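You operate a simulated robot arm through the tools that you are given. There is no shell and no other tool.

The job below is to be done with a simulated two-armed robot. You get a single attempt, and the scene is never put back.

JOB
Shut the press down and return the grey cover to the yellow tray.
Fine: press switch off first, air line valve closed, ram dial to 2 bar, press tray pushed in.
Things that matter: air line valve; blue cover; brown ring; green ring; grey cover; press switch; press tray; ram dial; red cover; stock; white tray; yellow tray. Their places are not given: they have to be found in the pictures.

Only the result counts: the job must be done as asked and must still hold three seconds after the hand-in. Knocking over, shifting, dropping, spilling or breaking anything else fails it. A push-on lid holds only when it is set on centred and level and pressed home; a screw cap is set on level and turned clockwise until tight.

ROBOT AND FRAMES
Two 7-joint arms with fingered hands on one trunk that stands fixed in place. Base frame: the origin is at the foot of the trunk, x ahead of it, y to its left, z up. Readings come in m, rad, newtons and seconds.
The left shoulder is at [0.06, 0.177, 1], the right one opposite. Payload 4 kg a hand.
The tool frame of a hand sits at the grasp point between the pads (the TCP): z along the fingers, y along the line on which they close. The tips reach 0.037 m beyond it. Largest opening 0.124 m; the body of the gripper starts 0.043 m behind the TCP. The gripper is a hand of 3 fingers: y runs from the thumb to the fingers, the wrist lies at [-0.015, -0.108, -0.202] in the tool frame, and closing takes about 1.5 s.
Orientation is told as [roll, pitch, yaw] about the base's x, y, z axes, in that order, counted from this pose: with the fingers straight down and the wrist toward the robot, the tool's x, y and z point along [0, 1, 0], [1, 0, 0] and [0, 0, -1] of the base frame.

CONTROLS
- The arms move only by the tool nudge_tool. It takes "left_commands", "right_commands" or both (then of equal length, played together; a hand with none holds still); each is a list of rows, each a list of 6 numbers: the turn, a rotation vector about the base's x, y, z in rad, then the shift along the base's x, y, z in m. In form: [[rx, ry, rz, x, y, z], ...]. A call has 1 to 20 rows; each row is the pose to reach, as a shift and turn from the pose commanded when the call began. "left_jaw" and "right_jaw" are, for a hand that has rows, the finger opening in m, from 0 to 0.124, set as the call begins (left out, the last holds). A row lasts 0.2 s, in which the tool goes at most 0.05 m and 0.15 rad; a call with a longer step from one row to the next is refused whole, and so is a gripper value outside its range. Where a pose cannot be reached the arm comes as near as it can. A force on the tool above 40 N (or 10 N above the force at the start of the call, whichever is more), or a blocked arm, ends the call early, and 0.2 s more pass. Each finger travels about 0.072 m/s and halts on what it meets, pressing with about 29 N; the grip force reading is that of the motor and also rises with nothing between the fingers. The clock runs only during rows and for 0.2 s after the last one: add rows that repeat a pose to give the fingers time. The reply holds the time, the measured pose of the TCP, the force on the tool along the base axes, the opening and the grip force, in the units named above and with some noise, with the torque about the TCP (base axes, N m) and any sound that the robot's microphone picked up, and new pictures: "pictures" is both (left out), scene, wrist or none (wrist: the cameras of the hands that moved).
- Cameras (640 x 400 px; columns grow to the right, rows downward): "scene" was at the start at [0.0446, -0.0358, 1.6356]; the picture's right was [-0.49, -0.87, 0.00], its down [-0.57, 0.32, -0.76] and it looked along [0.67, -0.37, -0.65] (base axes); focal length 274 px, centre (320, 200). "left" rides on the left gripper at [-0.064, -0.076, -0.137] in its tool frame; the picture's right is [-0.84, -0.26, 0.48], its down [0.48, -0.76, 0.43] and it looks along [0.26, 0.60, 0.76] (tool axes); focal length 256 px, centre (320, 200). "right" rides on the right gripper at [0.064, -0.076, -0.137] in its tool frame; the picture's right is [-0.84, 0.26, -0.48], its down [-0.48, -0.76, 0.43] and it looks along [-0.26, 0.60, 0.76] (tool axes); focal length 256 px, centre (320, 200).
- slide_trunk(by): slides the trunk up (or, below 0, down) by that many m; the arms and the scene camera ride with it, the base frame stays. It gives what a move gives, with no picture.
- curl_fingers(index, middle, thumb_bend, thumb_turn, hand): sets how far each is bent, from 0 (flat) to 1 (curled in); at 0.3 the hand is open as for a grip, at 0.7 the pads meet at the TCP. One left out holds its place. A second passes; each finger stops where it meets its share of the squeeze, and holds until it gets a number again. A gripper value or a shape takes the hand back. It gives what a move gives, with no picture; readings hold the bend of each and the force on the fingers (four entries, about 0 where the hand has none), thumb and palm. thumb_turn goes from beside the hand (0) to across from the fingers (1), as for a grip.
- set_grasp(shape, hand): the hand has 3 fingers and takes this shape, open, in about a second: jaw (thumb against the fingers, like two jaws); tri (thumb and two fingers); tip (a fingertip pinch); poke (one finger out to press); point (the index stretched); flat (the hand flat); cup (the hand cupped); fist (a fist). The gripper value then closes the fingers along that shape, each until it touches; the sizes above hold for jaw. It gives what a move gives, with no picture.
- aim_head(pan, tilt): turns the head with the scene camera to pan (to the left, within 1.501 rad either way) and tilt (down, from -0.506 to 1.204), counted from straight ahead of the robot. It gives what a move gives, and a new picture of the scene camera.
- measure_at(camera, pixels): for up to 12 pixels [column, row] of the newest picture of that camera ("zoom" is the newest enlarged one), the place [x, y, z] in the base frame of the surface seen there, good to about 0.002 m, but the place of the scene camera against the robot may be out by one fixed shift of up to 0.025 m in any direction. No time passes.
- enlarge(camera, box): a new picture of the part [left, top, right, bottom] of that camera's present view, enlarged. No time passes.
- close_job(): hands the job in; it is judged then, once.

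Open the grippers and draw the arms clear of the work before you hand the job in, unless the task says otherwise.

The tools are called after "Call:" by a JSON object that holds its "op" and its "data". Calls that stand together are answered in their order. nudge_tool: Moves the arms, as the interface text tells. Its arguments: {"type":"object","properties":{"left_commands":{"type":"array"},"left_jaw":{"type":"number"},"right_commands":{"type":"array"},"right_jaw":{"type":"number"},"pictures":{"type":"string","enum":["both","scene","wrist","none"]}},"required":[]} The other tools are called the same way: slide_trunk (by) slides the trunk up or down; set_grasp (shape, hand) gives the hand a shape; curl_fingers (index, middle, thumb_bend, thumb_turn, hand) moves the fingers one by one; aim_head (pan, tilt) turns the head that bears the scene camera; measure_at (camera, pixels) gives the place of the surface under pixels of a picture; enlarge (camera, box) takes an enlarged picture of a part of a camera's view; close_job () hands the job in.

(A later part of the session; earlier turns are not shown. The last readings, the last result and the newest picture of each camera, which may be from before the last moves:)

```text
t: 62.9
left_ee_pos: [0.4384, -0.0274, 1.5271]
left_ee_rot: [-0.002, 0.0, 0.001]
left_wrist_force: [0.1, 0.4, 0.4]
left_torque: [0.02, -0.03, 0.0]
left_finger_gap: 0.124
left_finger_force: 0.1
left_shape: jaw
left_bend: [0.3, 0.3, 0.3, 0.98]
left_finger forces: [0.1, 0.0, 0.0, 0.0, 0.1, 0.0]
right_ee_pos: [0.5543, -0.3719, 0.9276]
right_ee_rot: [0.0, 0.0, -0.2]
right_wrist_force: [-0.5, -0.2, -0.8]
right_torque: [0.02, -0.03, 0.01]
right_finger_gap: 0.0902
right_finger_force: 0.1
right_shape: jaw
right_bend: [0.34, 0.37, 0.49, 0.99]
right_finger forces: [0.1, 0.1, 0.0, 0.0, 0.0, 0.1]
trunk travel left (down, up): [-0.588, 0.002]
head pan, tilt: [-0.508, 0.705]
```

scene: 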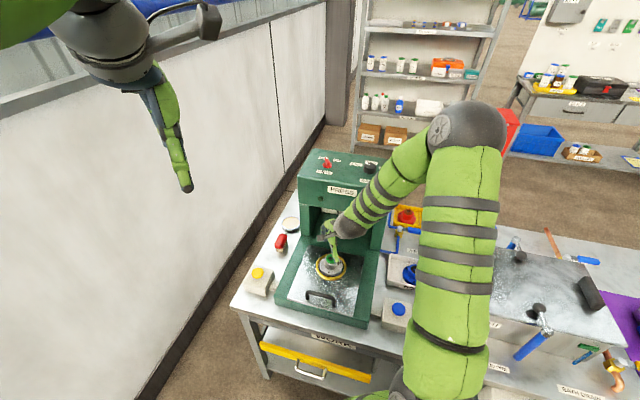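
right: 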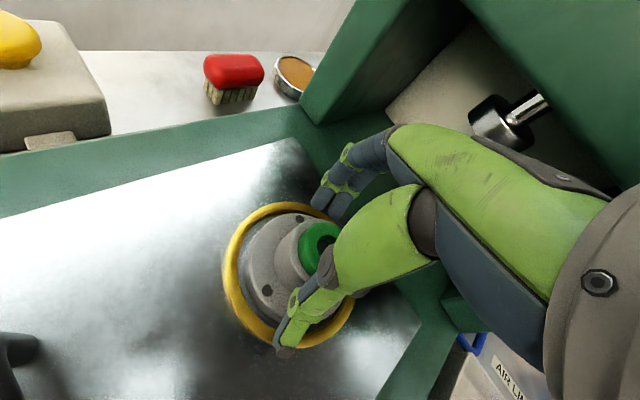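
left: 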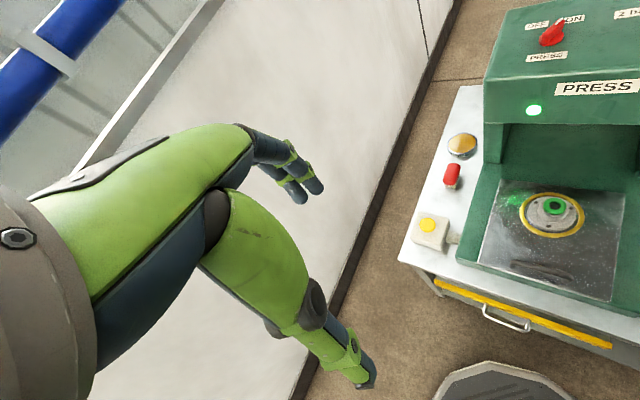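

Now I close on the boss.

Call:
{"op": "nudge_tool", "data": {"right_commands": [[0, 0, 0, 0, 0, 0.003], [0, 0, 0, 0, 0, 0.003], [0, 0, 0, 0, 0, 0.003], [0, 0, 0, 0, 0, 0.003], [0, 0, 0, 0, 0, 0.003]], "right_jaw": 0.0, "pictures": "wrist"}}

Call:
{"op": "enlarge", "data": {"camera": "right", "box": [200, 180, 400, 370]}}

```text
t: 64.1
left_ee_pos: [0.4381, -0.0283, 1.5285]
left_ee_rot: [0.001, -0.001, 0.001]
left_wrist_force: [-0.2, 0.2, 0.6]
left_torque: [0.04, 0.01, 0.0]
left_finger_gap: 0.1237
left_finger_force: 0.1
left_shape: jaw
left_bend: [0.3, 0.3, 0.3, 0.98]
left_finger forces: [0.0, 0.1, 0.1, 0.0, 0.0, 0.0]
right_ee_pos: [0.5534, -0.3708, 0.9308]
right_ee_rot: [0.0, 0.0, -0.202]
right_wrist_force: [-1.2, 0.6, 2.5]
right_torque: [-0.03, -0.19, 0.0]
right_finger_gap: 0.0584
right_finger_force: 29.0
right_shape: jaw
right_bend: [0.46, 0.49, 0.55, 1.0]
right_finger forces: [18.2, 9.6, 0.1, 0.1, 28.4, 0.1]
trunk travel left (down, up): [-0.588, 0.002]
head pan, tilt: [-0.508, 0.705]
```

right: 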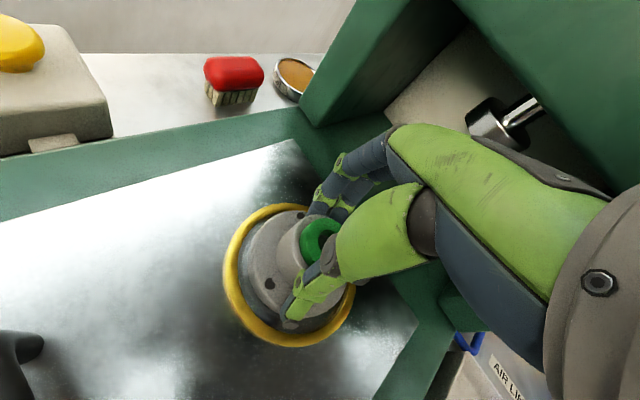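

```text
2.11 times, centred on (300, 275) of right
```

zoom: 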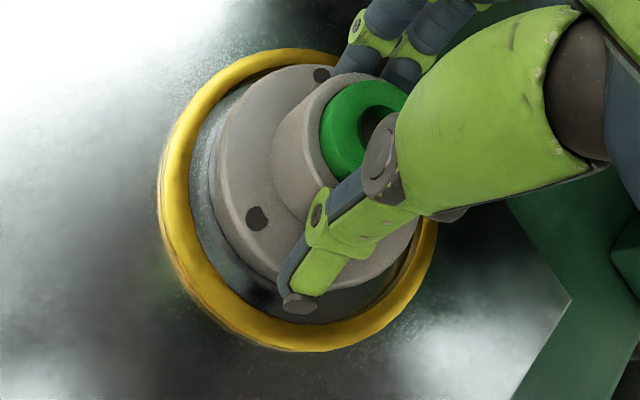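

Gripped at 0.058 m with 28 N. I lift slowly 0.05 m and check that the cover comes along.

Call:
{"op": "nudge_tool", "data": {"right_commands": [[0, 0, 0, 0, 0, 0.01], [0, 0, 0, 0, 0, 0.02], [0, 0, 0, 0, 0, 0.035], [0, 0, 0, 0, 0, 0.05], [0, 0, 0, 0, 0, 0.06], [0, 0, 0, 0, 0, 0.06]]}}

Call:
{"op": "enlarge", "data": {"camera": "right", "box": [200, 180, 400, 370]}}

Call:
{"op": "enlarge", "data": {"camera": "scene", "box": [290, 210, 390, 300]}}

```text
t: 65.5
left_ee_pos: [0.4387, -0.0283, 1.5279]
left_ee_rot: [0.0, 0.002, 0.0]
left_wrist_force: [-0.3, -0.1, 0.0]
left_torque: [0.02, 0.01, 0.0]
left_finger_gap: 0.1239
left_finger_force: 0.0
left_shape: jaw
left_bend: [0.3, 0.3, 0.3, 0.98]
left_finger forces: [0.0, 0.1, 0.0, 0.0, 0.1, 0.0]
right_ee_pos: [0.5545, -0.3725, 0.9902]
right_ee_rot: [0.001, 0.001, -0.201]
right_wrist_force: [-0.2, -0.1, -2.3]
right_torque: [0.01, 0.01, 0.0]
right_finger_gap: 0.0576
right_finger_force: 28.9
right_shape: jaw
right_bend: [0.46, 0.49, 0.56, 1.0]
right_finger forces: [18.0, 9.6, 0.0, 0.0, 26.1, 0.0]
trunk travel left (down, up): [-0.588, 0.002]
head pan, tilt: [-0.508, 0.705]
```

scene: 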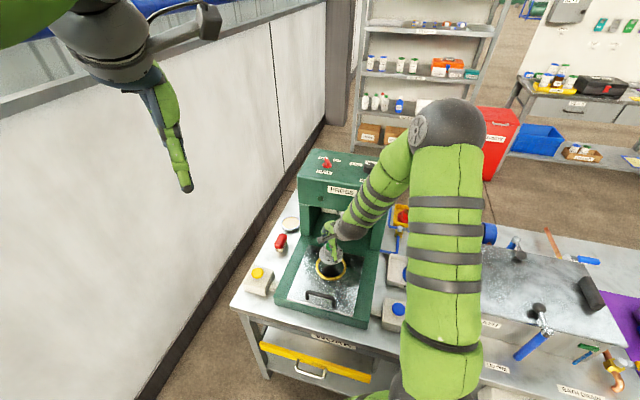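
right: 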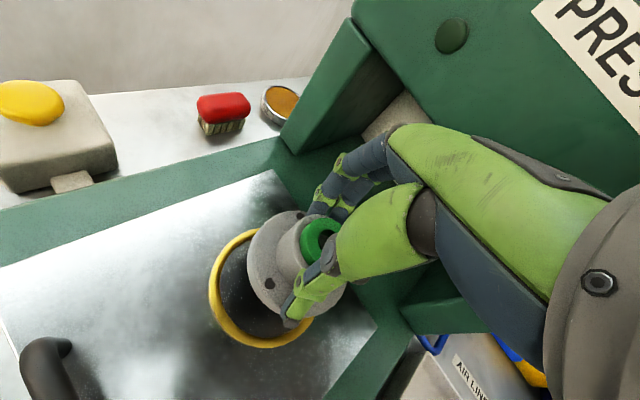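

```text
2.11 times, centred on (300, 275) of right
```

zoom: 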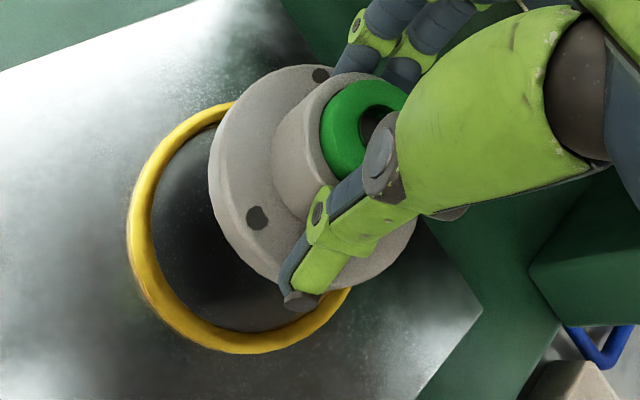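

```text
4.44 times, centred on (340, 255) of scene
```

zoom: 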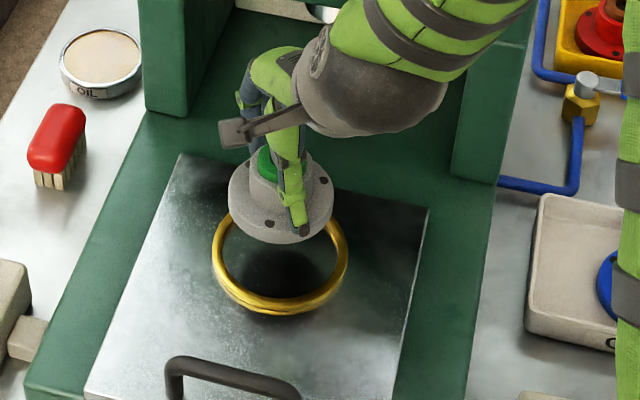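

The cover with its green ring is lifted out of the nest. I carry it round the front of the press to the known pose near the yellow tray, turning to yaw -0.97, at TCP z 1.11.

Call:
{"op": "nudge_tool", "data": {"right_commands": [[0, 0, 0, -0.01, -0.01, 0.03], [0, 0, 0, -0.02, -0.02, 0.06], [0, 0, 0, -0.045, -0.04, 0.085], [0, 0, 0, -0.07, -0.065, 0.105], [0, 0, -0.07, -0.095, -0.095, 0.115], [0, 0, -0.14, -0.12, -0.125, 0.12], [0, 0, -0.21, -0.135, -0.16, 0.12], [0, 0, -0.28, -0.15, -0.195, 0.12], [0, 0, -0.35, -0.155, -0.235, 0.12], [0, 0, -0.42, -0.15, -0.275, 0.12], [0, 0, -0.49, -0.14, -0.315, 0.12], [0, 0, -0.56, -0.12, -0.35, 0.12], [0, 0, -0.63, -0.095, -0.38, 0.12], [0, 0, -0.7, -0.07, -0.41, 0.12], [0, 0, -0.77, -0.054, -0.445, 0.12], [0, 0, -0.77, -0.054, -0.445, 0.12]]}}

Call:
{"op": "enlarge", "data": {"camera": "right", "box": [120, 150, 400, 360]}}

```text
t: 68.9
left_ee_pos: [0.4378, -0.0268, 1.5265]
left_ee_rot: [0.0, 0.001, 0.0]
left_wrist_force: [-0.4, -0.3, -0.2]
left_torque: [-0.01, -0.02, 0.04]
left_finger_gap: 0.1237
left_finger_force: 0.0
left_shape: jaw
left_bend: [0.3, 0.3, 0.3, 0.98]
left_finger forces: [0.0, 0.0, 0.0, 0.0, 0.0, 0.0]
right_ee_pos: [0.5004, -0.8138, 1.1087]
right_ee_rot: [-0.001, -0.001, -0.972]
right_wrist_force: [0.1, 0.4, -2.3]
right_torque: [0.0, 0.01, -0.02]
right_finger_gap: 0.0574
right_finger_force: 29.2
right_shape: jaw
right_bend: [0.46, 0.49, 0.56, 1.0]
right_finger forces: [18.4, 9.4, 0.0, 0.1, 26.4, 0.0]
trunk travel left (down, up): [-0.588, 0.002]
head pan, tilt: [-0.508, 0.705]
```

scene: 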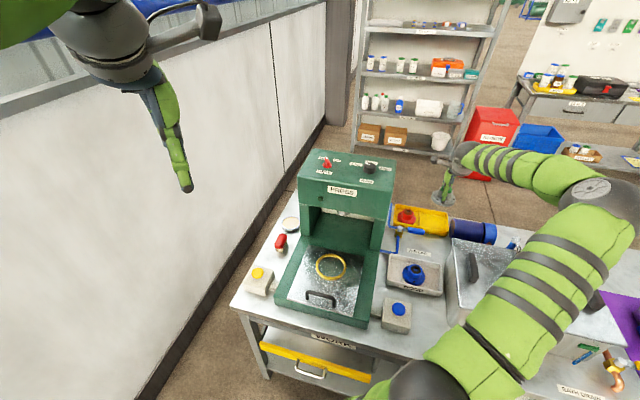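
right: 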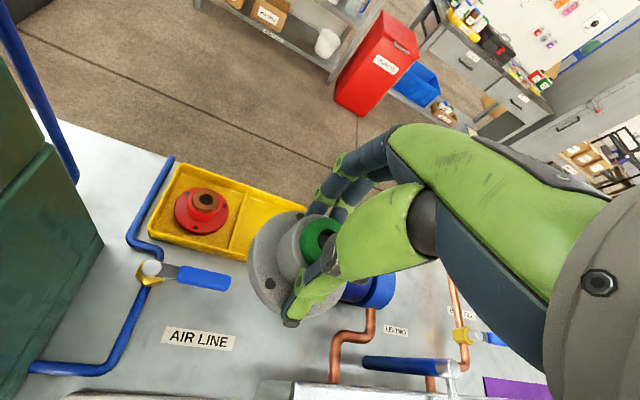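

```text
1.90 times, centred on (260, 255) of right
```

zoom: 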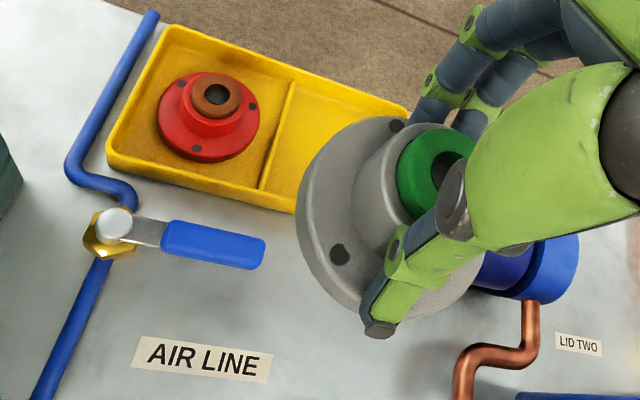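

The cover is held steady. I move it over the free compartment's centre at the same height.

Call:
{"op": "nudge_tool", "data": {"right_commands": [[0, 0, 0, 0.019, -0.028, 0], [0, 0, 0, 0.038, -0.057, 0], [0, 0, 0, 0.057, -0.085, 0], [0, 0, 0, 0.0755, -0.1135, -0.02], [0, 0, 0, 0.0755, -0.1135, -0.06], [0, 0, 0, 0.0755, -0.1135, -0.1], [0, 0, 0, 0.0755, -0.1135, -0.14], [0, 0, 0, 0.0755, -0.1135, -0.14]]}}

Call:
{"op": "enlarge", "data": {"camera": "right", "box": [120, 150, 400, 360]}}

Call:
{"op": "enlarge", "data": {"camera": "scene", "box": [380, 180, 480, 250]}}

```text
t: 70.7
left_ee_pos: [0.4378, -0.0286, 1.5273]
left_ee_rot: [-0.001, 0.0, 0.001]
left_wrist_force: [-0.2, 0.1, 0.3]
left_torque: [-0.04, -0.01, 0.0]
left_finger_gap: 0.1235
left_finger_force: 0.1
left_shape: jaw
left_bend: [0.3, 0.3, 0.3, 0.98]
left_finger forces: [0.0, 0.0, 0.1, 0.1, 0.0, 0.0]
right_ee_pos: [0.5753, -0.9298, 0.9671]
right_ee_rot: [-0.001, -0.002, -0.972]
right_wrist_force: [0.0, 0.6, -2.2]
right_torque: [0.02, 0.04, -0.02]
right_finger_gap: 0.057
right_finger_force: 28.5
right_shape: jaw
right_bend: [0.46, 0.49, 0.56, 1.0]
right_finger forces: [17.9, 9.4, 0.1, 0.0, 26.1, 0.0]
trunk travel left (down, up): [-0.588, 0.002]
head pan, tilt: [-0.508, 0.705]
```

scene: 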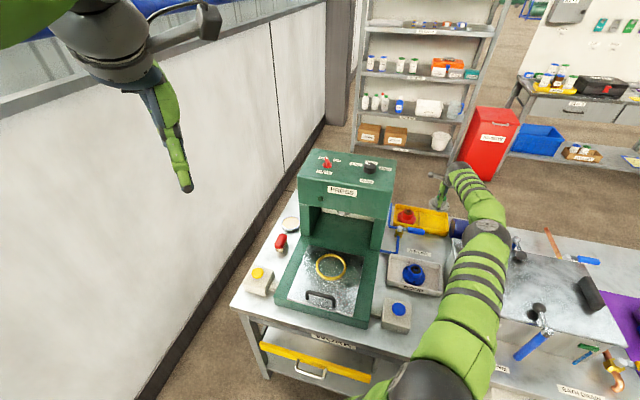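
right: 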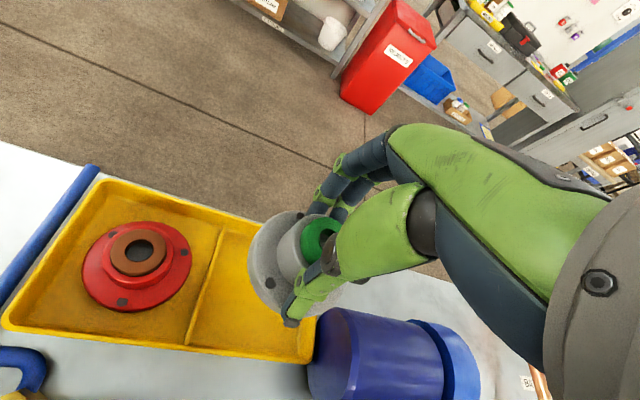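

```text
1.90 times, centred on (260, 255) of right
```

zoom: 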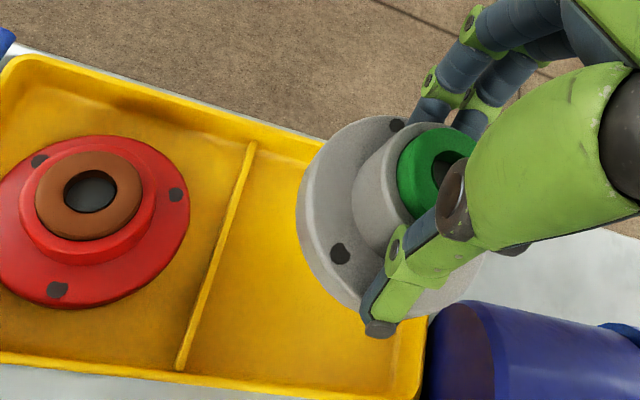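

```text
5.71 times, centred on (430, 215) of scene
```

zoom: 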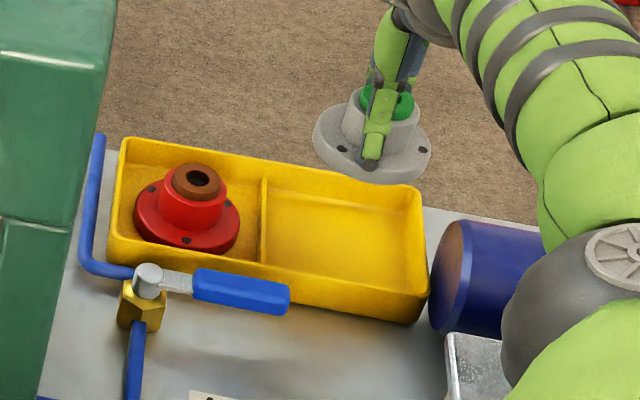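

From this closer view I measure the compartment's walls again to confirm the centre.

Call:
{"op": "enlarge", "data": {"camera": "right", "box": [120, 150, 400, 360]}}

Call:
{"op": "measure_at", "data": {"camera": "zoom", "pixels": [[250, 150], [222, 250], [185, 360], [250, 385], [350, 395], [415, 370], [422, 330], [398, 360], [300, 150], [280, 170], [300, 330], [90, 190]]}}

```text
1.90 times, centred on (260, 255) of right
```

zoom: 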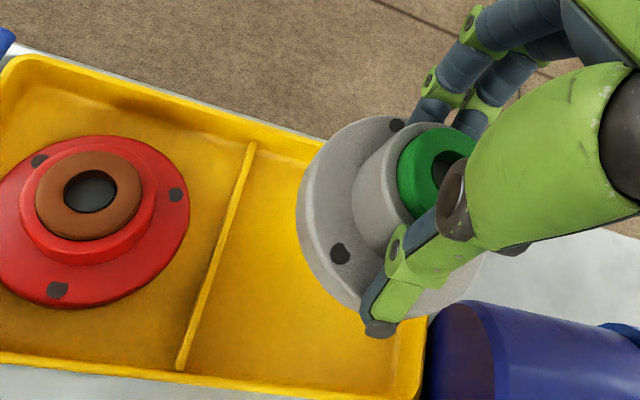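

```text
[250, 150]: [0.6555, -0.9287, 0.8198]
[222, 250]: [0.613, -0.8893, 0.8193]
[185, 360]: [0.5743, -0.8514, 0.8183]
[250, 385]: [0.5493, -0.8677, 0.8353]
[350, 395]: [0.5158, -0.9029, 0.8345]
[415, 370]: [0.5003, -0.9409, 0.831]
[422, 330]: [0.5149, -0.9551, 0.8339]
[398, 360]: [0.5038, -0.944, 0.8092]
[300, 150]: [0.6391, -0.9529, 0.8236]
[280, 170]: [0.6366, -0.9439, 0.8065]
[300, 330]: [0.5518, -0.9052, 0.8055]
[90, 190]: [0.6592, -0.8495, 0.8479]
```

The compartment's centre comes out at (0.574,-0.931), matching the present TCP. I lower toward the floor (contact expected near TCP z 0.859).

Call:
{"op": "nudge_tool", "data": {"right_commands": [[0, 0, 0, -0.0015, -0.001, -0.03], [0, 0, 0, -0.0015, -0.001, -0.06], [0, 0, 0, -0.0015, -0.001, -0.085], [0, 0, 0, -0.0015, -0.001, -0.096], [0, 0, 0, -0.0015, -0.001, -0.1], [0, 0, 0, -0.0015, -0.001, -0.1]]}}

Call:
{"op": "enlarge", "data": {"camera": "scene", "box": [380, 180, 480, 250]}}

Call:
{"op": "enlarge", "data": {"camera": "right", "box": [120, 150, 400, 360]}}

```text
t: 72.1
left_ee_pos: [0.438, -0.0274, 1.5267]
left_ee_rot: [0.001, 0.0, 0.001]
left_wrist_force: [-0.2, 0.1, 0.3]
left_torque: [0.01, 0.02, 0.0]
left_finger_gap: 0.1237
left_finger_force: 0.0
left_shape: jaw
left_bend: [0.3, 0.3, 0.3, 0.98]
left_finger forces: [0.0, 0.0, 0.1, 0.1, 0.0, 0.0]
right_ee_pos: [0.5723, -0.9315, 0.8686]
right_ee_rot: [0.0, 0.0, -0.971]
right_wrist_force: [-0.1, 0.2, -2.2]
right_torque: [0.01, 0.01, -0.02]
right_finger_gap: 0.0569
right_finger_force: 28.7
right_shape: jaw
right_bend: [0.46, 0.49, 0.56, 1.0]
right_finger forces: [17.9, 9.4, 0.0, 0.0, 26.2, 0.0]
trunk travel left (down, up): [-0.588, 0.002]
head pan, tilt: [-0.508, 0.705]
```

scene: 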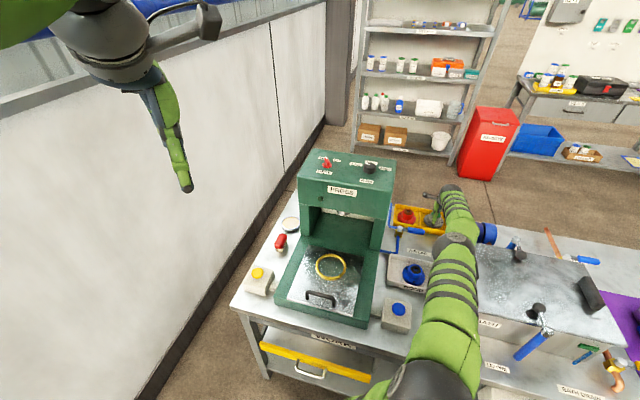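
right: 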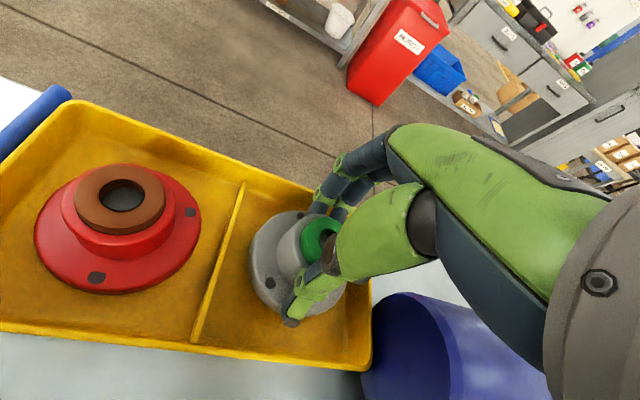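

```text
5.71 times, centred on (430, 215) of scene
```

zoom: 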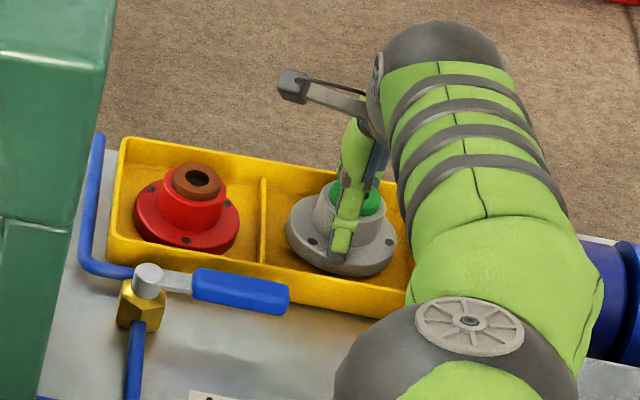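

```text
1.90 times, centred on (260, 255) of right
```

zoom: 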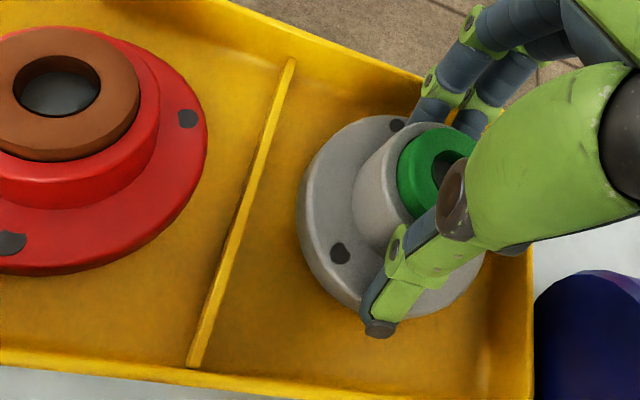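

The cover is well centred in the free compartment, about 9 mm above the floor. I lower the last bit in small steps.

Call:
{"op": "nudge_tool", "data": {"right_commands": [[0, 0, 0, 0, 0, -0.004], [0, 0, 0, 0, 0, -0.007], [0, 0, 0, 0, 0, -0.009], [0, 0, 0, 0, 0, -0.0095], [0, 0, 0, 0, 0, -0.0095]], "pictures": "none"}}

```text
t: 73.3
left_ee_pos: [0.439, -0.0283, 1.5279]
left_ee_rot: [-0.002, -0.001, 0.0]
left_wrist_force: [1.2, 0.1, 0.2]
left_torque: [0.0, -0.02, 0.0]
left_finger_gap: 0.1237
left_finger_force: 0.1
left_shape: jaw
left_bend: [0.3, 0.3, 0.3, 0.98]
left_finger forces: [0.1, 0.0, 0.0, 0.0, 0.0, 0.0]
right_ee_pos: [0.5724, -0.9306, 0.8609]
right_ee_rot: [0.001, 0.001, -0.971]
right_wrist_force: [-0.6, 0.0, -1.1]
right_torque: [-0.06, 0.01, -0.02]
right_finger_gap: 0.0569
right_finger_force: 28.7
right_shape: jaw
right_bend: [0.46, 0.49, 0.56, 1.0]
right_finger forces: [17.9, 9.6, 0.1, 0.0, 26.5, 0.0]
trunk travel left (down, up): [-0.588, 0.002]
head pan, tilt: [-0.508, 0.705]
```

The weight reading dropped from -2.2 to -1.1 N, so contact begins. I lower 2 mm more.

Call:
{"op": "nudge_tool", "data": {"right_commands": [[0, 0, 0, 0, 0, -0.001], [0, 0, 0, 0, 0, -0.002], [0, 0, 0, 0, 0, -0.002]], "pictures": "none"}}

```text
t: 74.1
left_ee_pos: [0.4378, -0.0283, 1.5282]
left_ee_rot: [0.002, -0.001, -0.001]
left_wrist_force: [0.0, -0.3, -0.4]
left_torque: [-0.01, 0.03, 0.03]
left_finger_gap: 0.1237
left_finger_force: 0.0
left_shape: jaw
left_bend: [0.3, 0.3, 0.3, 0.98]
left_finger forces: [0.0, 0.0, 0.0, 0.0, 0.0, 0.0]
right_ee_pos: [0.5735, -0.9307, 0.8607]
right_ee_rot: [0.001, -0.001, -0.972]
right_wrist_force: [-0.9, -0.6, 1.7]
right_torque: [-0.22, -0.08, -0.05]
right_finger_gap: 0.0569
right_finger_force: 28.5
right_shape: jaw
right_bend: [0.46, 0.49, 0.56, 1.0]
right_finger forces: [18.4, 9.9, 0.0, 0.1, 27.3, 0.0]
trunk travel left (down, up): [-0.588, 0.002]
head pan, tilt: [-0.508, 0.705]
```

It rests on the floor now (+1.7 N). I open the fingers to 0.078 and rise straight up.

Call:
{"op": "nudge_tool", "data": {"right_commands": [[0, 0, 0, 0, 0, 0], [0, 0, 0, 0, 0, 0], [0, 0, 0, 0, 0, 0], [0, 0, 0, 0, 0, 0.015], [0, 0, 0, 0, 0, 0.03], [0, 0, 0, 0, 0, 0.06], [0, 0, 0, 0, 0, 0.1], [0, 0, 0, -0.02, 0.02, 0.14], [0, 0, 0, -0.04, 0.05, 0.17], [0, 0, 0, -0.06, 0.08, 0.2], [0, 0, 0, -0.07, 0.11, 0.22], [0, 0, 0, -0.07, 0.11, 0.22]], "right_jaw": 0.078}}

Call:
{"op": "enlarge", "data": {"camera": "right", "box": [120, 150, 400, 360]}}

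Call:
{"op": "enlarge", "data": {"camera": "scene", "box": [380, 180, 480, 250]}}

```text
t: 76.7
left_ee_pos: [0.4391, -0.0283, 1.5264]
left_ee_rot: [0.002, -0.001, 0.0]
left_wrist_force: [0.1, 0.1, 0.0]
left_torque: [-0.02, -0.01, -0.01]
left_finger_gap: 0.1236
left_finger_force: 0.0
left_shape: jaw
left_bend: [0.3, 0.3, 0.3, 0.98]
left_finger forces: [0.0, 0.0, 0.0, 0.0, 0.0, 0.0]
right_ee_pos: [0.5047, -0.8212, 1.0776]
right_ee_rot: [-0.001, 0.001, -0.971]
right_wrist_force: [-1.0, -0.6, -0.8]
right_torque: [-0.03, 0.03, 0.0]
right_finger_gap: 0.0776
right_finger_force: 0.0
right_shape: jaw
right_bend: [0.37, 0.41, 0.52, 0.99]
right_finger forces: [0.0, 0.0, 0.1, 0.0, 0.0, 0.0]
trunk travel left (down, up): [-0.588, 0.002]
head pan, tilt: [-0.508, 0.705]
```

scene: 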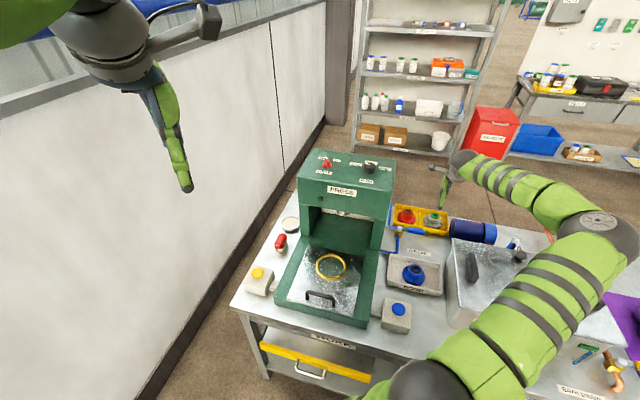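
right: 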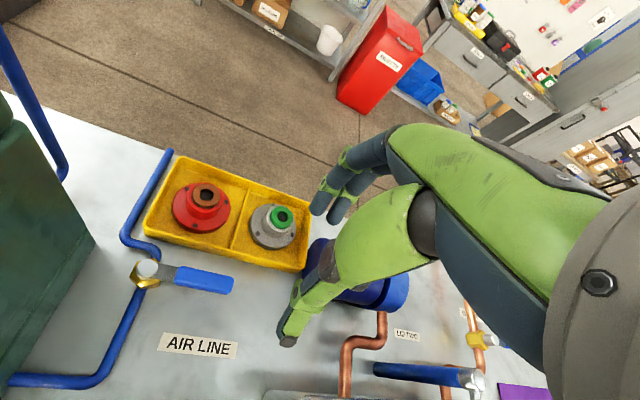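

```text
1.90 times, centred on (260, 255) of right
```

zoom: 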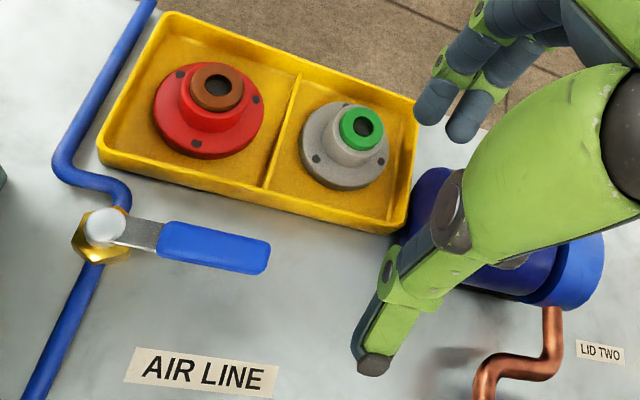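

```text
5.71 times, centred on (430, 215) of scene
```

zoom: 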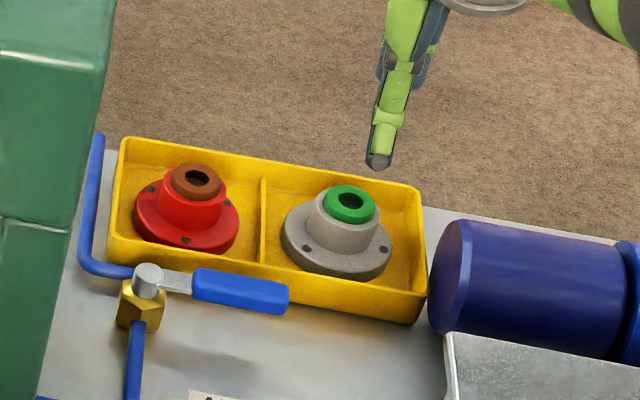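

The grey cover with its ring lies flat in the free compartment. Next the press tray must be pushed in; the left arm is aligned with that direction. I look at the ram and the tray to learn the travel.

Call:
{"op": "enlarge", "data": {"camera": "scene", "box": [270, 150, 400, 320]}}

Call:
{"op": "measure_at", "data": {"camera": "scene", "pixels": [[344, 212], [344, 205], [330, 209], [313, 210], [355, 222], [320, 232], [345, 240], [380, 245], [330, 265], [321, 295], [306, 310], [283, 305]]}}

```text
2.35 times, centred on (335, 235) of scene
```

zoom: 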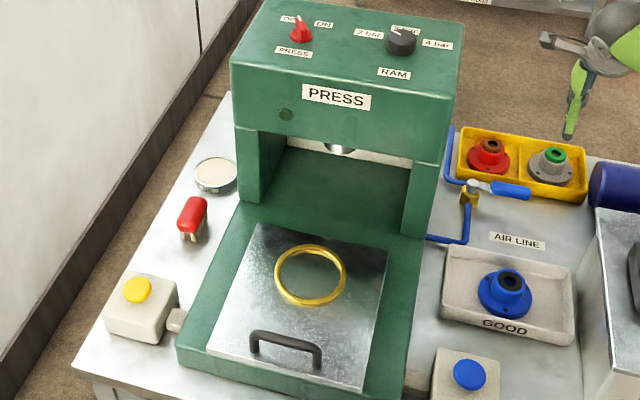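

```text
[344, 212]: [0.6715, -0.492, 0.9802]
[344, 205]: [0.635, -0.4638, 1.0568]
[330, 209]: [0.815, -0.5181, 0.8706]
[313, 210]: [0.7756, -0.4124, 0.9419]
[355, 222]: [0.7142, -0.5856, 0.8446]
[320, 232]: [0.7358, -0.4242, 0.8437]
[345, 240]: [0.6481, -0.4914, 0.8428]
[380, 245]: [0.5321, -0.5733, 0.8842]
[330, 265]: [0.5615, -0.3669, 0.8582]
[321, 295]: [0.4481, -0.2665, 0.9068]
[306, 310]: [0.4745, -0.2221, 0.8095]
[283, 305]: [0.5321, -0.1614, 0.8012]
```

The ram is at a depth about 0.185 m further in than the nest, so the handle should end about 0.08 m in front of the head. I bring the left hand, leaned back 0.5 rad and at yaw -0.77, above the tray handle.

Call:
{"op": "nudge_tool", "data": {"left_commands": [[-0.016, -0.0396, -0.0628, -0.00075, -0.0183, -0.0415], [-0.0319, -0.0792, -0.1255, -0.0015, -0.0367, -0.0829], [-0.0479, -0.1188, -0.1883, -0.0023, -0.055, -0.1244], [-0.0638, -0.1583, -0.2511, -0.003, -0.0733, -0.1658], [-0.0798, -0.1979, -0.3138, -0.0038, -0.0917, -0.2073], [-0.0957, -0.2375, -0.3766, -0.0045, -0.11, -0.2488], [-0.1117, -0.2771, -0.4394, -0.0053, -0.1283, -0.2902], [-0.1276, -0.3167, -0.5021, -0.006, -0.1467, -0.3317], [-0.1436, -0.3563, -0.5649, -0.0068, -0.165, -0.3731], [-0.1595, -0.3958, -0.6277, -0.0075, -0.1833, -0.4146], [-0.1755, -0.4354, -0.6904, -0.0083, -0.2017, -0.456], [-0.1914, -0.475, -0.7532, -0.009, -0.22, -0.4975], [-0.1914, -0.475, -0.7532, -0.009, -0.22, -0.4975]], "left_jaw": 0.06}}

Call:
{"op": "enlarge", "data": {"camera": "left", "box": [200, 150, 480, 360]}}

```text
t: 79.5
left_ee_pos: [0.429, -0.2444, 1.0311]
left_ee_rot: [0.001, -0.502, -0.774]
left_wrist_force: [-0.2, -0.6, -0.8]
left_torque: [-0.03, -0.01, 0.0]
left_finger_gap: 0.0604
left_finger_force: 0.0
left_shape: jaw
left_bend: [0.43, 0.46, 0.56, 1.0]
left_finger forces: [0.0, 0.0, 0.0, 0.1, 0.1, 0.0]
right_ee_pos: [0.5054, -0.8191, 1.0786]
right_ee_rot: [-0.001, 0.0, -0.972]
right_wrist_force: [-0.1, 0.3, 0.2]
right_torque: [-0.01, -0.01, -0.02]
right_finger_gap: 0.0776
right_finger_force: 0.0
right_shape: jaw
right_bend: [0.37, 0.41, 0.52, 0.99]
right_finger forces: [0.0, 0.0, 0.1, 0.0, 0.0, 0.1]
trunk travel left (down, up): [-0.588, 0.002]
head pan, tilt: [-0.508, 0.705]
```

scene: 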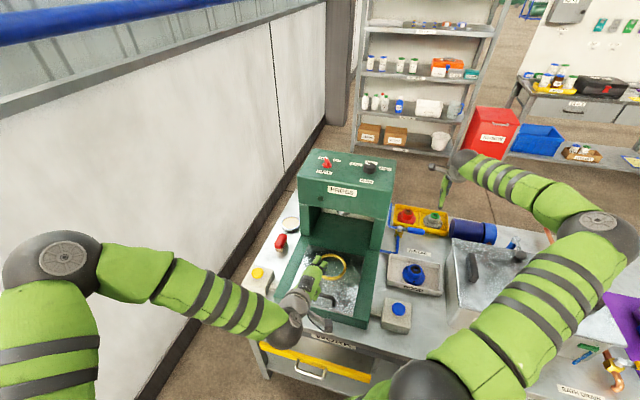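
left: 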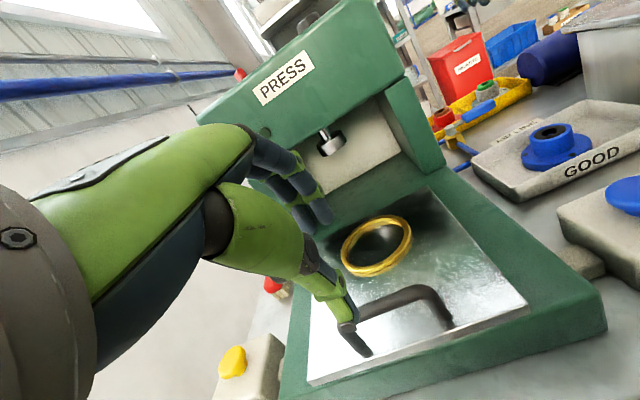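

```text
1.90 times, centred on (340, 255) of left
```

zoom: 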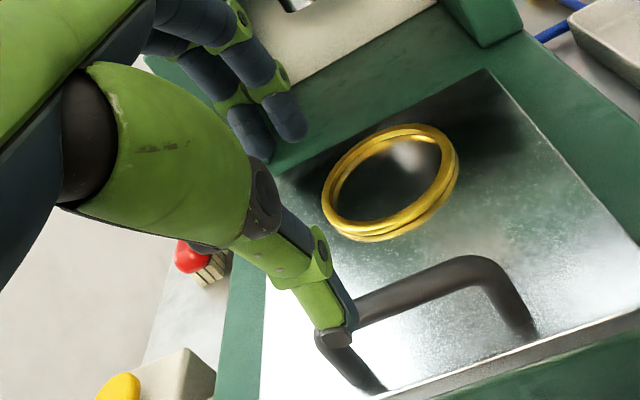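

The left camera shows the handle bar from about (362,308) to (432,288). I measure it.

Call:
{"op": "measure_at", "data": {"camera": "left", "pixels": [[370, 304], [395, 296], [415, 290], [430, 290], [448, 318], [360, 345], [400, 301], [480, 330], [330, 380], [376, 245]]}}

```text
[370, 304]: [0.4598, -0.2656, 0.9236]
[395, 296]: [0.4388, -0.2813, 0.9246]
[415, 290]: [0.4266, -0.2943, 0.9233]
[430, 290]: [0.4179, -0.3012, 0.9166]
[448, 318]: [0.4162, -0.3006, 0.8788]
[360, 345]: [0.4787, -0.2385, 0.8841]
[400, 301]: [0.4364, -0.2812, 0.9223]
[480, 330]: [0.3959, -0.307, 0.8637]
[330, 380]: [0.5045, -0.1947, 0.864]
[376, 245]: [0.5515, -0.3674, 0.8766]
```

Bar centre is at about (0.451,-0.273,0.918). I go to a waypoint behind and above it and then forward along the finger direction to straddle the bar.

Call:
{"op": "nudge_tool", "data": {"left_commands": [[0, 0, 0, -0.001, -0.002, -0.025], [0, 0, 0, -0.0028, -0.0036, -0.048], [0, 0, 0, 0.004, -0.0104, -0.066], [0, 0, 0, 0.011, -0.0172, -0.084], [0, 0, 0, 0.0175, -0.0239, -0.1005], [0, 0, 0, 0.0175, -0.0239, -0.1005]], "left_jaw": 0.06}}

Call:
{"op": "enlarge", "data": {"camera": "left", "box": [200, 150, 480, 360]}}

Call:
{"op": "enlarge", "data": {"camera": "scene", "box": [270, 230, 390, 330]}}

```text
t: 80.9
left_ee_pos: [0.4314, -0.2837, 0.9336]
left_ee_rot: [0.014, -0.5, -0.756]
left_wrist_force: [-0.4, 0.7, 0.4]
left_torque: [-0.05, -0.02, 0.01]
left_finger_gap: 0.0602
left_finger_force: 0.1
left_shape: jaw
left_bend: [0.43, 0.46, 0.56, 1.0]
left_finger forces: [0.1, 0.1, 0.1, 0.0, 0.1, 0.0]
left hand out of reach, approached as far as the arm can: row 2, 3, 4, 5, 6
right_ee_pos: [0.503, -0.8205, 1.0796]
right_ee_rot: [0.003, -0.003, -0.97]
right_wrist_force: [-1.1, -0.6, 0.2]
right_torque: [0.02, -0.07, 0.03]
right_finger_gap: 0.0777
right_finger_force: 0.1
right_shape: jaw
right_bend: [0.37, 0.41, 0.52, 0.99]
right_finger forces: [0.0, 0.0, 0.0, 0.1, 0.0, 0.0]
trunk travel left (down, up): [-0.588, 0.002]
head pan, tilt: [-0.508, 0.705]
```

scene: 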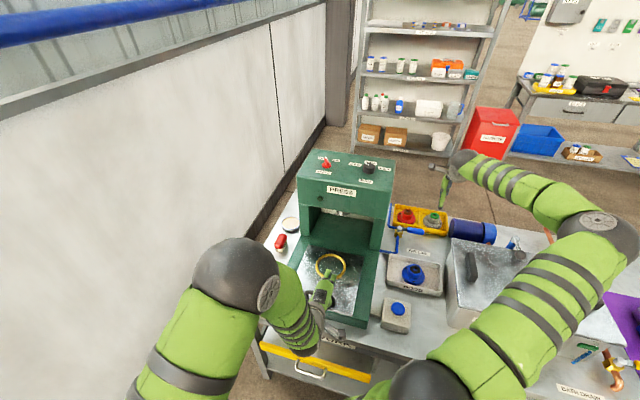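
left: 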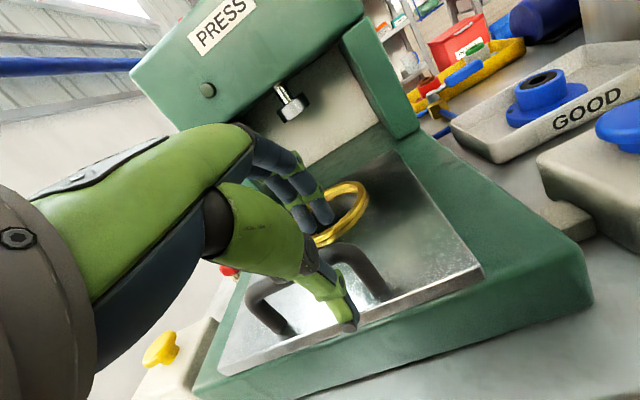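

```text
1.90 times, centred on (340, 255) of left
```

zoom: 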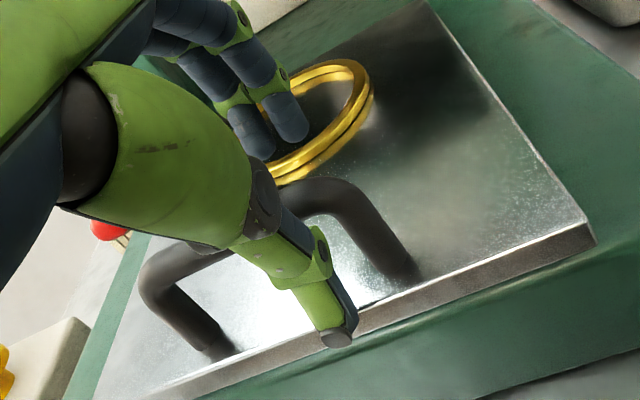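

```text
4.00 times, centred on (330, 280) of scene
```

zoom: 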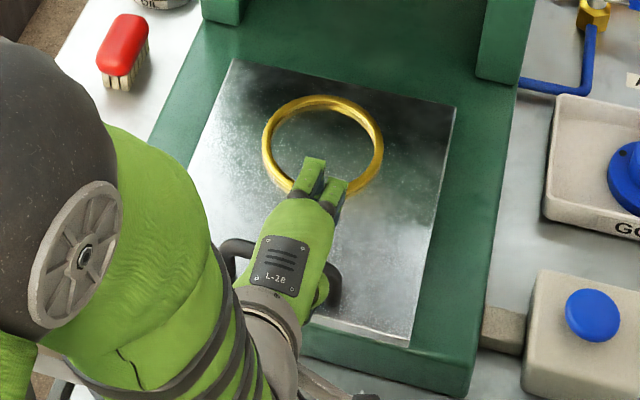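

The left arm hit its inner limit and stopped 0.02 m to the right of plan, yet depth and height are right: thumb in front of the bar, fingers behind it. I close gently on the bar here, since the legs lie in the bar's plane.

Call:
{"op": "nudge_tool", "data": {"left_commands": [[0, 0, 0, 0, 0, 0], [0, 0, 0, 0, 0, 0], [0, 0, 0, 0, 0, 0], [0, 0, 0, 0, 0, 0], [0, 0, 0, 0, 0, 0]], "left_jaw": 0.005}}

Call:
{"op": "enlarge", "data": {"camera": "left", "box": [200, 150, 480, 360]}}

```text
t: 82.1
left_ee_pos: [0.4329, -0.2825, 0.9312]
left_ee_rot: [0.013, -0.496, -0.758]
left_wrist_force: [-1.0, 1.2, -9.1]
left_torque: [0.0, 0.07, 0.01]
left_finger_gap: 0.0082
left_finger_force: 29.3
left_shape: jaw
left_bend: [0.68, 0.67, 0.67, 1.0]
left_finger forces: [17.2, 7.9, 0.0, 0.0, 31.8, 0.0]
right_ee_pos: [0.5047, -0.8202, 1.0777]
right_ee_rot: [0.0, -0.001, -0.971]
right_wrist_force: [-0.3, -0.2, 0.4]
right_torque: [-0.05, -0.02, -0.03]
right_finger_gap: 0.0779
right_finger_force: 0.1
right_shape: jaw
right_bend: [0.37, 0.41, 0.52, 0.99]
right_finger forces: [0.0, 0.1, 0.0, 0.1, 0.1, 0.1]
trunk travel left (down, up): [-0.588, 0.002]
head pan, tilt: [-0.508, 0.705]
```

scene: 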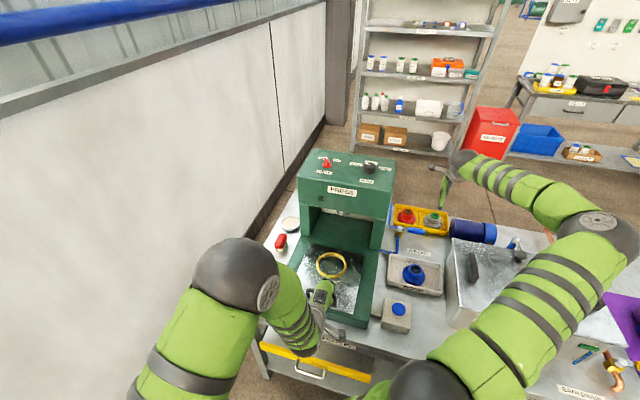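
left: 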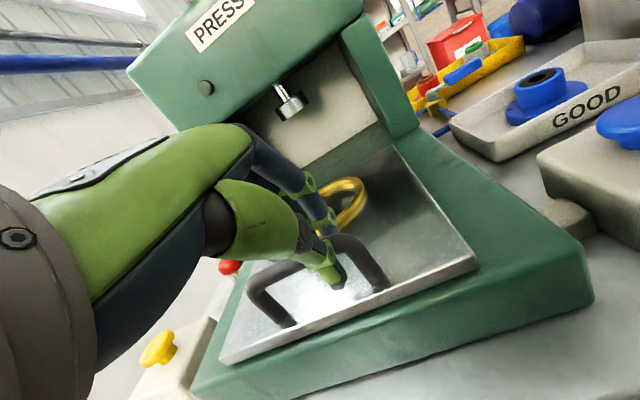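

```text
1.90 times, centred on (340, 255) of left
```

zoom: 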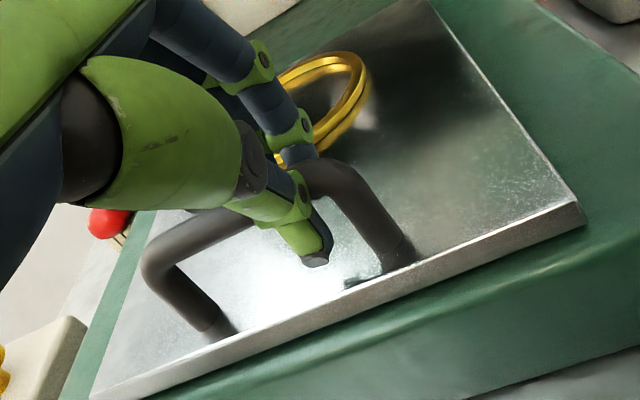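

The bar is held (gap 0.008, 29 N). I push the tray inward along [0.707,-0.707], first 0.06 m.

Call:
{"op": "nudge_tool", "data": {"left_commands": [[0, 0, 0, 0.0106, -0.0106, 0], [0, 0, 0, 0.0212, -0.0212, 0], [0, 0, 0, 0.0318, -0.0318, 0], [0, 0, 0, 0.0424, -0.0424, 0], [0, 0, 0, 0.0424, -0.0424, 0]]}}

```text
t: 83.3
left_ee_pos: [0.4743, -0.3296, 0.9321]
left_ee_rot: [0.007, -0.495, -0.761]
left_wrist_force: [18.6, 18.7, -24.4]
left_torque: [0.49, -0.14, 0.52]
left_finger_gap: 0.0077
left_finger_force: 29.0
left_shape: jaw
left_bend: [0.68, 0.68, 0.67, 1.0]
left_finger forces: [20.9, 10.0, 0.0, 0.0, 34.3, 0.0]
left hand out of reach, approached as far as the arm can: row 1, 2, 3, 4, 5
right_ee_pos: [0.5074, -0.82, 1.0775]
right_ee_rot: [-0.003, 0.001, -0.971]
right_wrist_force: [0.1, 0.2, -0.9]
right_torque: [0.01, -0.01, -0.03]
right_finger_gap: 0.0776
right_finger_force: 0.1
right_shape: jaw
right_bend: [0.37, 0.41, 0.52, 0.99]
right_finger forces: [0.0, 0.0, 0.1, 0.0, 0.0, 0.0]
trunk travel left (down, up): [-0.588, 0.002]
head pan, tilt: [-0.508, 0.705]
```

scene: 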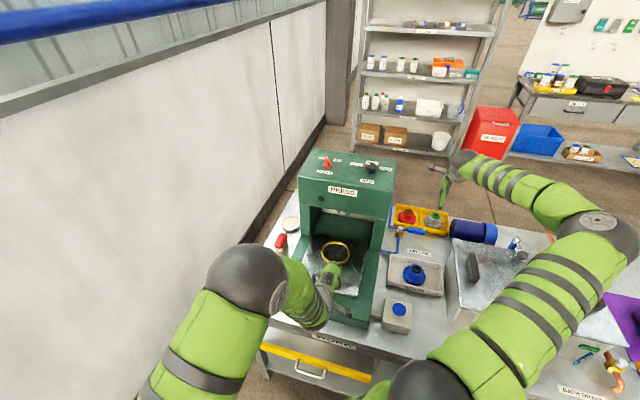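
left: 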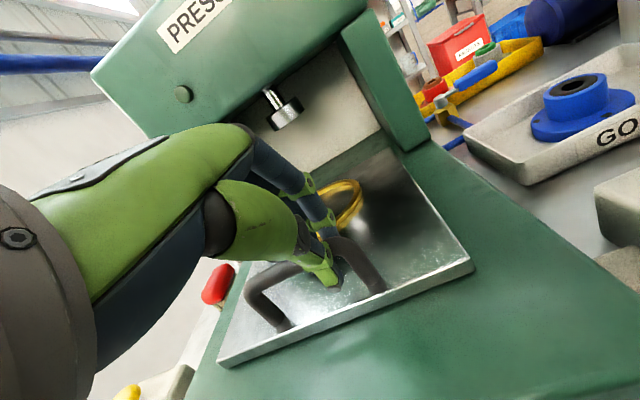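

The tray moved in about 0.063 m, but the arm strains sideways (26 N) near its joint limit. I release the bar and retreat up along the finger axis to relieve it.

Call:
{"op": "nudge_tool", "data": {"left_commands": [[0, 0, 0, 0, 0, 0], [0, 0, 0, 0, 0, 0], [0, 0, 0, 0, 0, 0], [0, 0, 0, -0.007, 0.007, 0.018], [0, 0, 0, -0.014, 0.014, 0.036], [0, 0, 0, -0.02, 0.02, 0.07], [0, 0, 0, -0.02, 0.02, 0.11], [0, 0, 0, -0.02, 0.02, 0.11]], "left_jaw": 0.06}}

Call:
{"op": "enlarge", "data": {"camera": "scene", "box": [270, 200, 390, 330]}}

```text
t: 85.1
left_ee_pos: [0.4515, -0.3119, 1.0457]
left_ee_rot: [0.002, -0.499, -0.769]
left_wrist_force: [-1.5, 0.5, -0.2]
left_torque: [0.0, 0.01, -0.01]
left_finger_gap: 0.0598
left_finger_force: 0.1
left_shape: jaw
left_bend: [0.43, 0.46, 0.56, 1.0]
left_finger forces: [0.0, 0.0, 0.0, 0.0, 0.0, 0.1]
right_ee_pos: [0.5049, -0.8203, 1.0791]
right_ee_rot: [0.001, 0.0, -0.972]
right_wrist_force: [0.5, 0.3, -0.2]
right_torque: [0.02, 0.0, 0.02]
right_finger_gap: 0.0779
right_finger_force: 0.1
right_shape: jaw
right_bend: [0.37, 0.41, 0.52, 0.99]
right_finger forces: [0.1, 0.0, 0.0, 0.0, 0.1, 0.0]
trunk travel left (down, up): [-0.588, 0.002]
head pan, tilt: [-0.508, 0.705]
```

scene: 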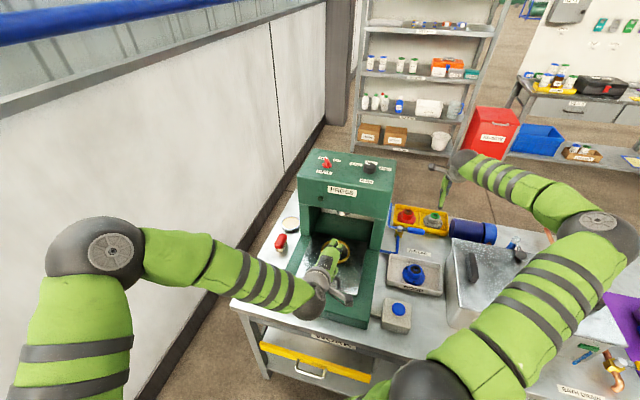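
left: 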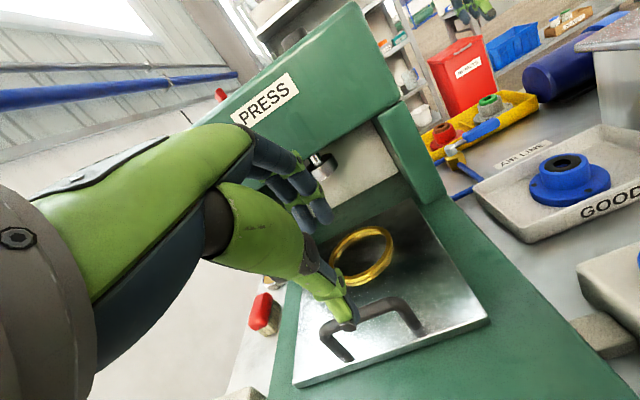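

```text
3.08 times, centred on (330, 265) of scene
```

zoom: 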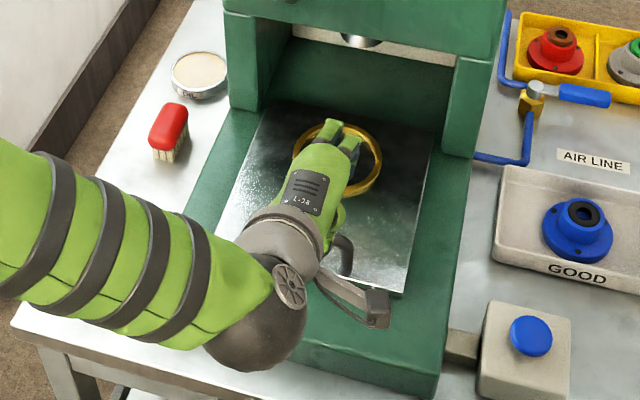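

The arm is back in a good posture and the tray stands about 0.06 m further in. I measure the handle's new place.

Call:
{"op": "measure_at", "data": {"camera": "left", "pixels": [[365, 313], [385, 305], [400, 301], [330, 330], [420, 328], [345, 352], [375, 312], [362, 255], [412, 310]]}}

Call:
{"op": "enlarge", "data": {"camera": "left", "box": [260, 200, 500, 400]}}

```text
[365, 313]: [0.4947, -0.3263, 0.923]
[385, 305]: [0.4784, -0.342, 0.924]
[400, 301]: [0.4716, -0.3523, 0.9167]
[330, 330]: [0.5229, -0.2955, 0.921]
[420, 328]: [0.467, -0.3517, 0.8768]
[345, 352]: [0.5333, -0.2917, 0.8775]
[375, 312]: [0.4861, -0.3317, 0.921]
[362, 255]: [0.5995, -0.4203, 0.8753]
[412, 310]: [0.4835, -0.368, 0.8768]
```

```text
2.00 times, centred on (380, 300) of left
```

zoom: 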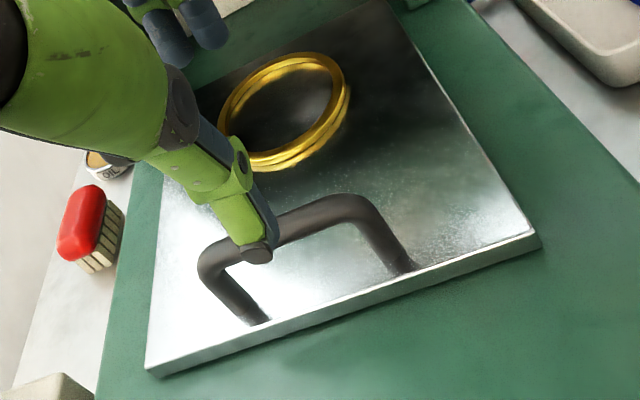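

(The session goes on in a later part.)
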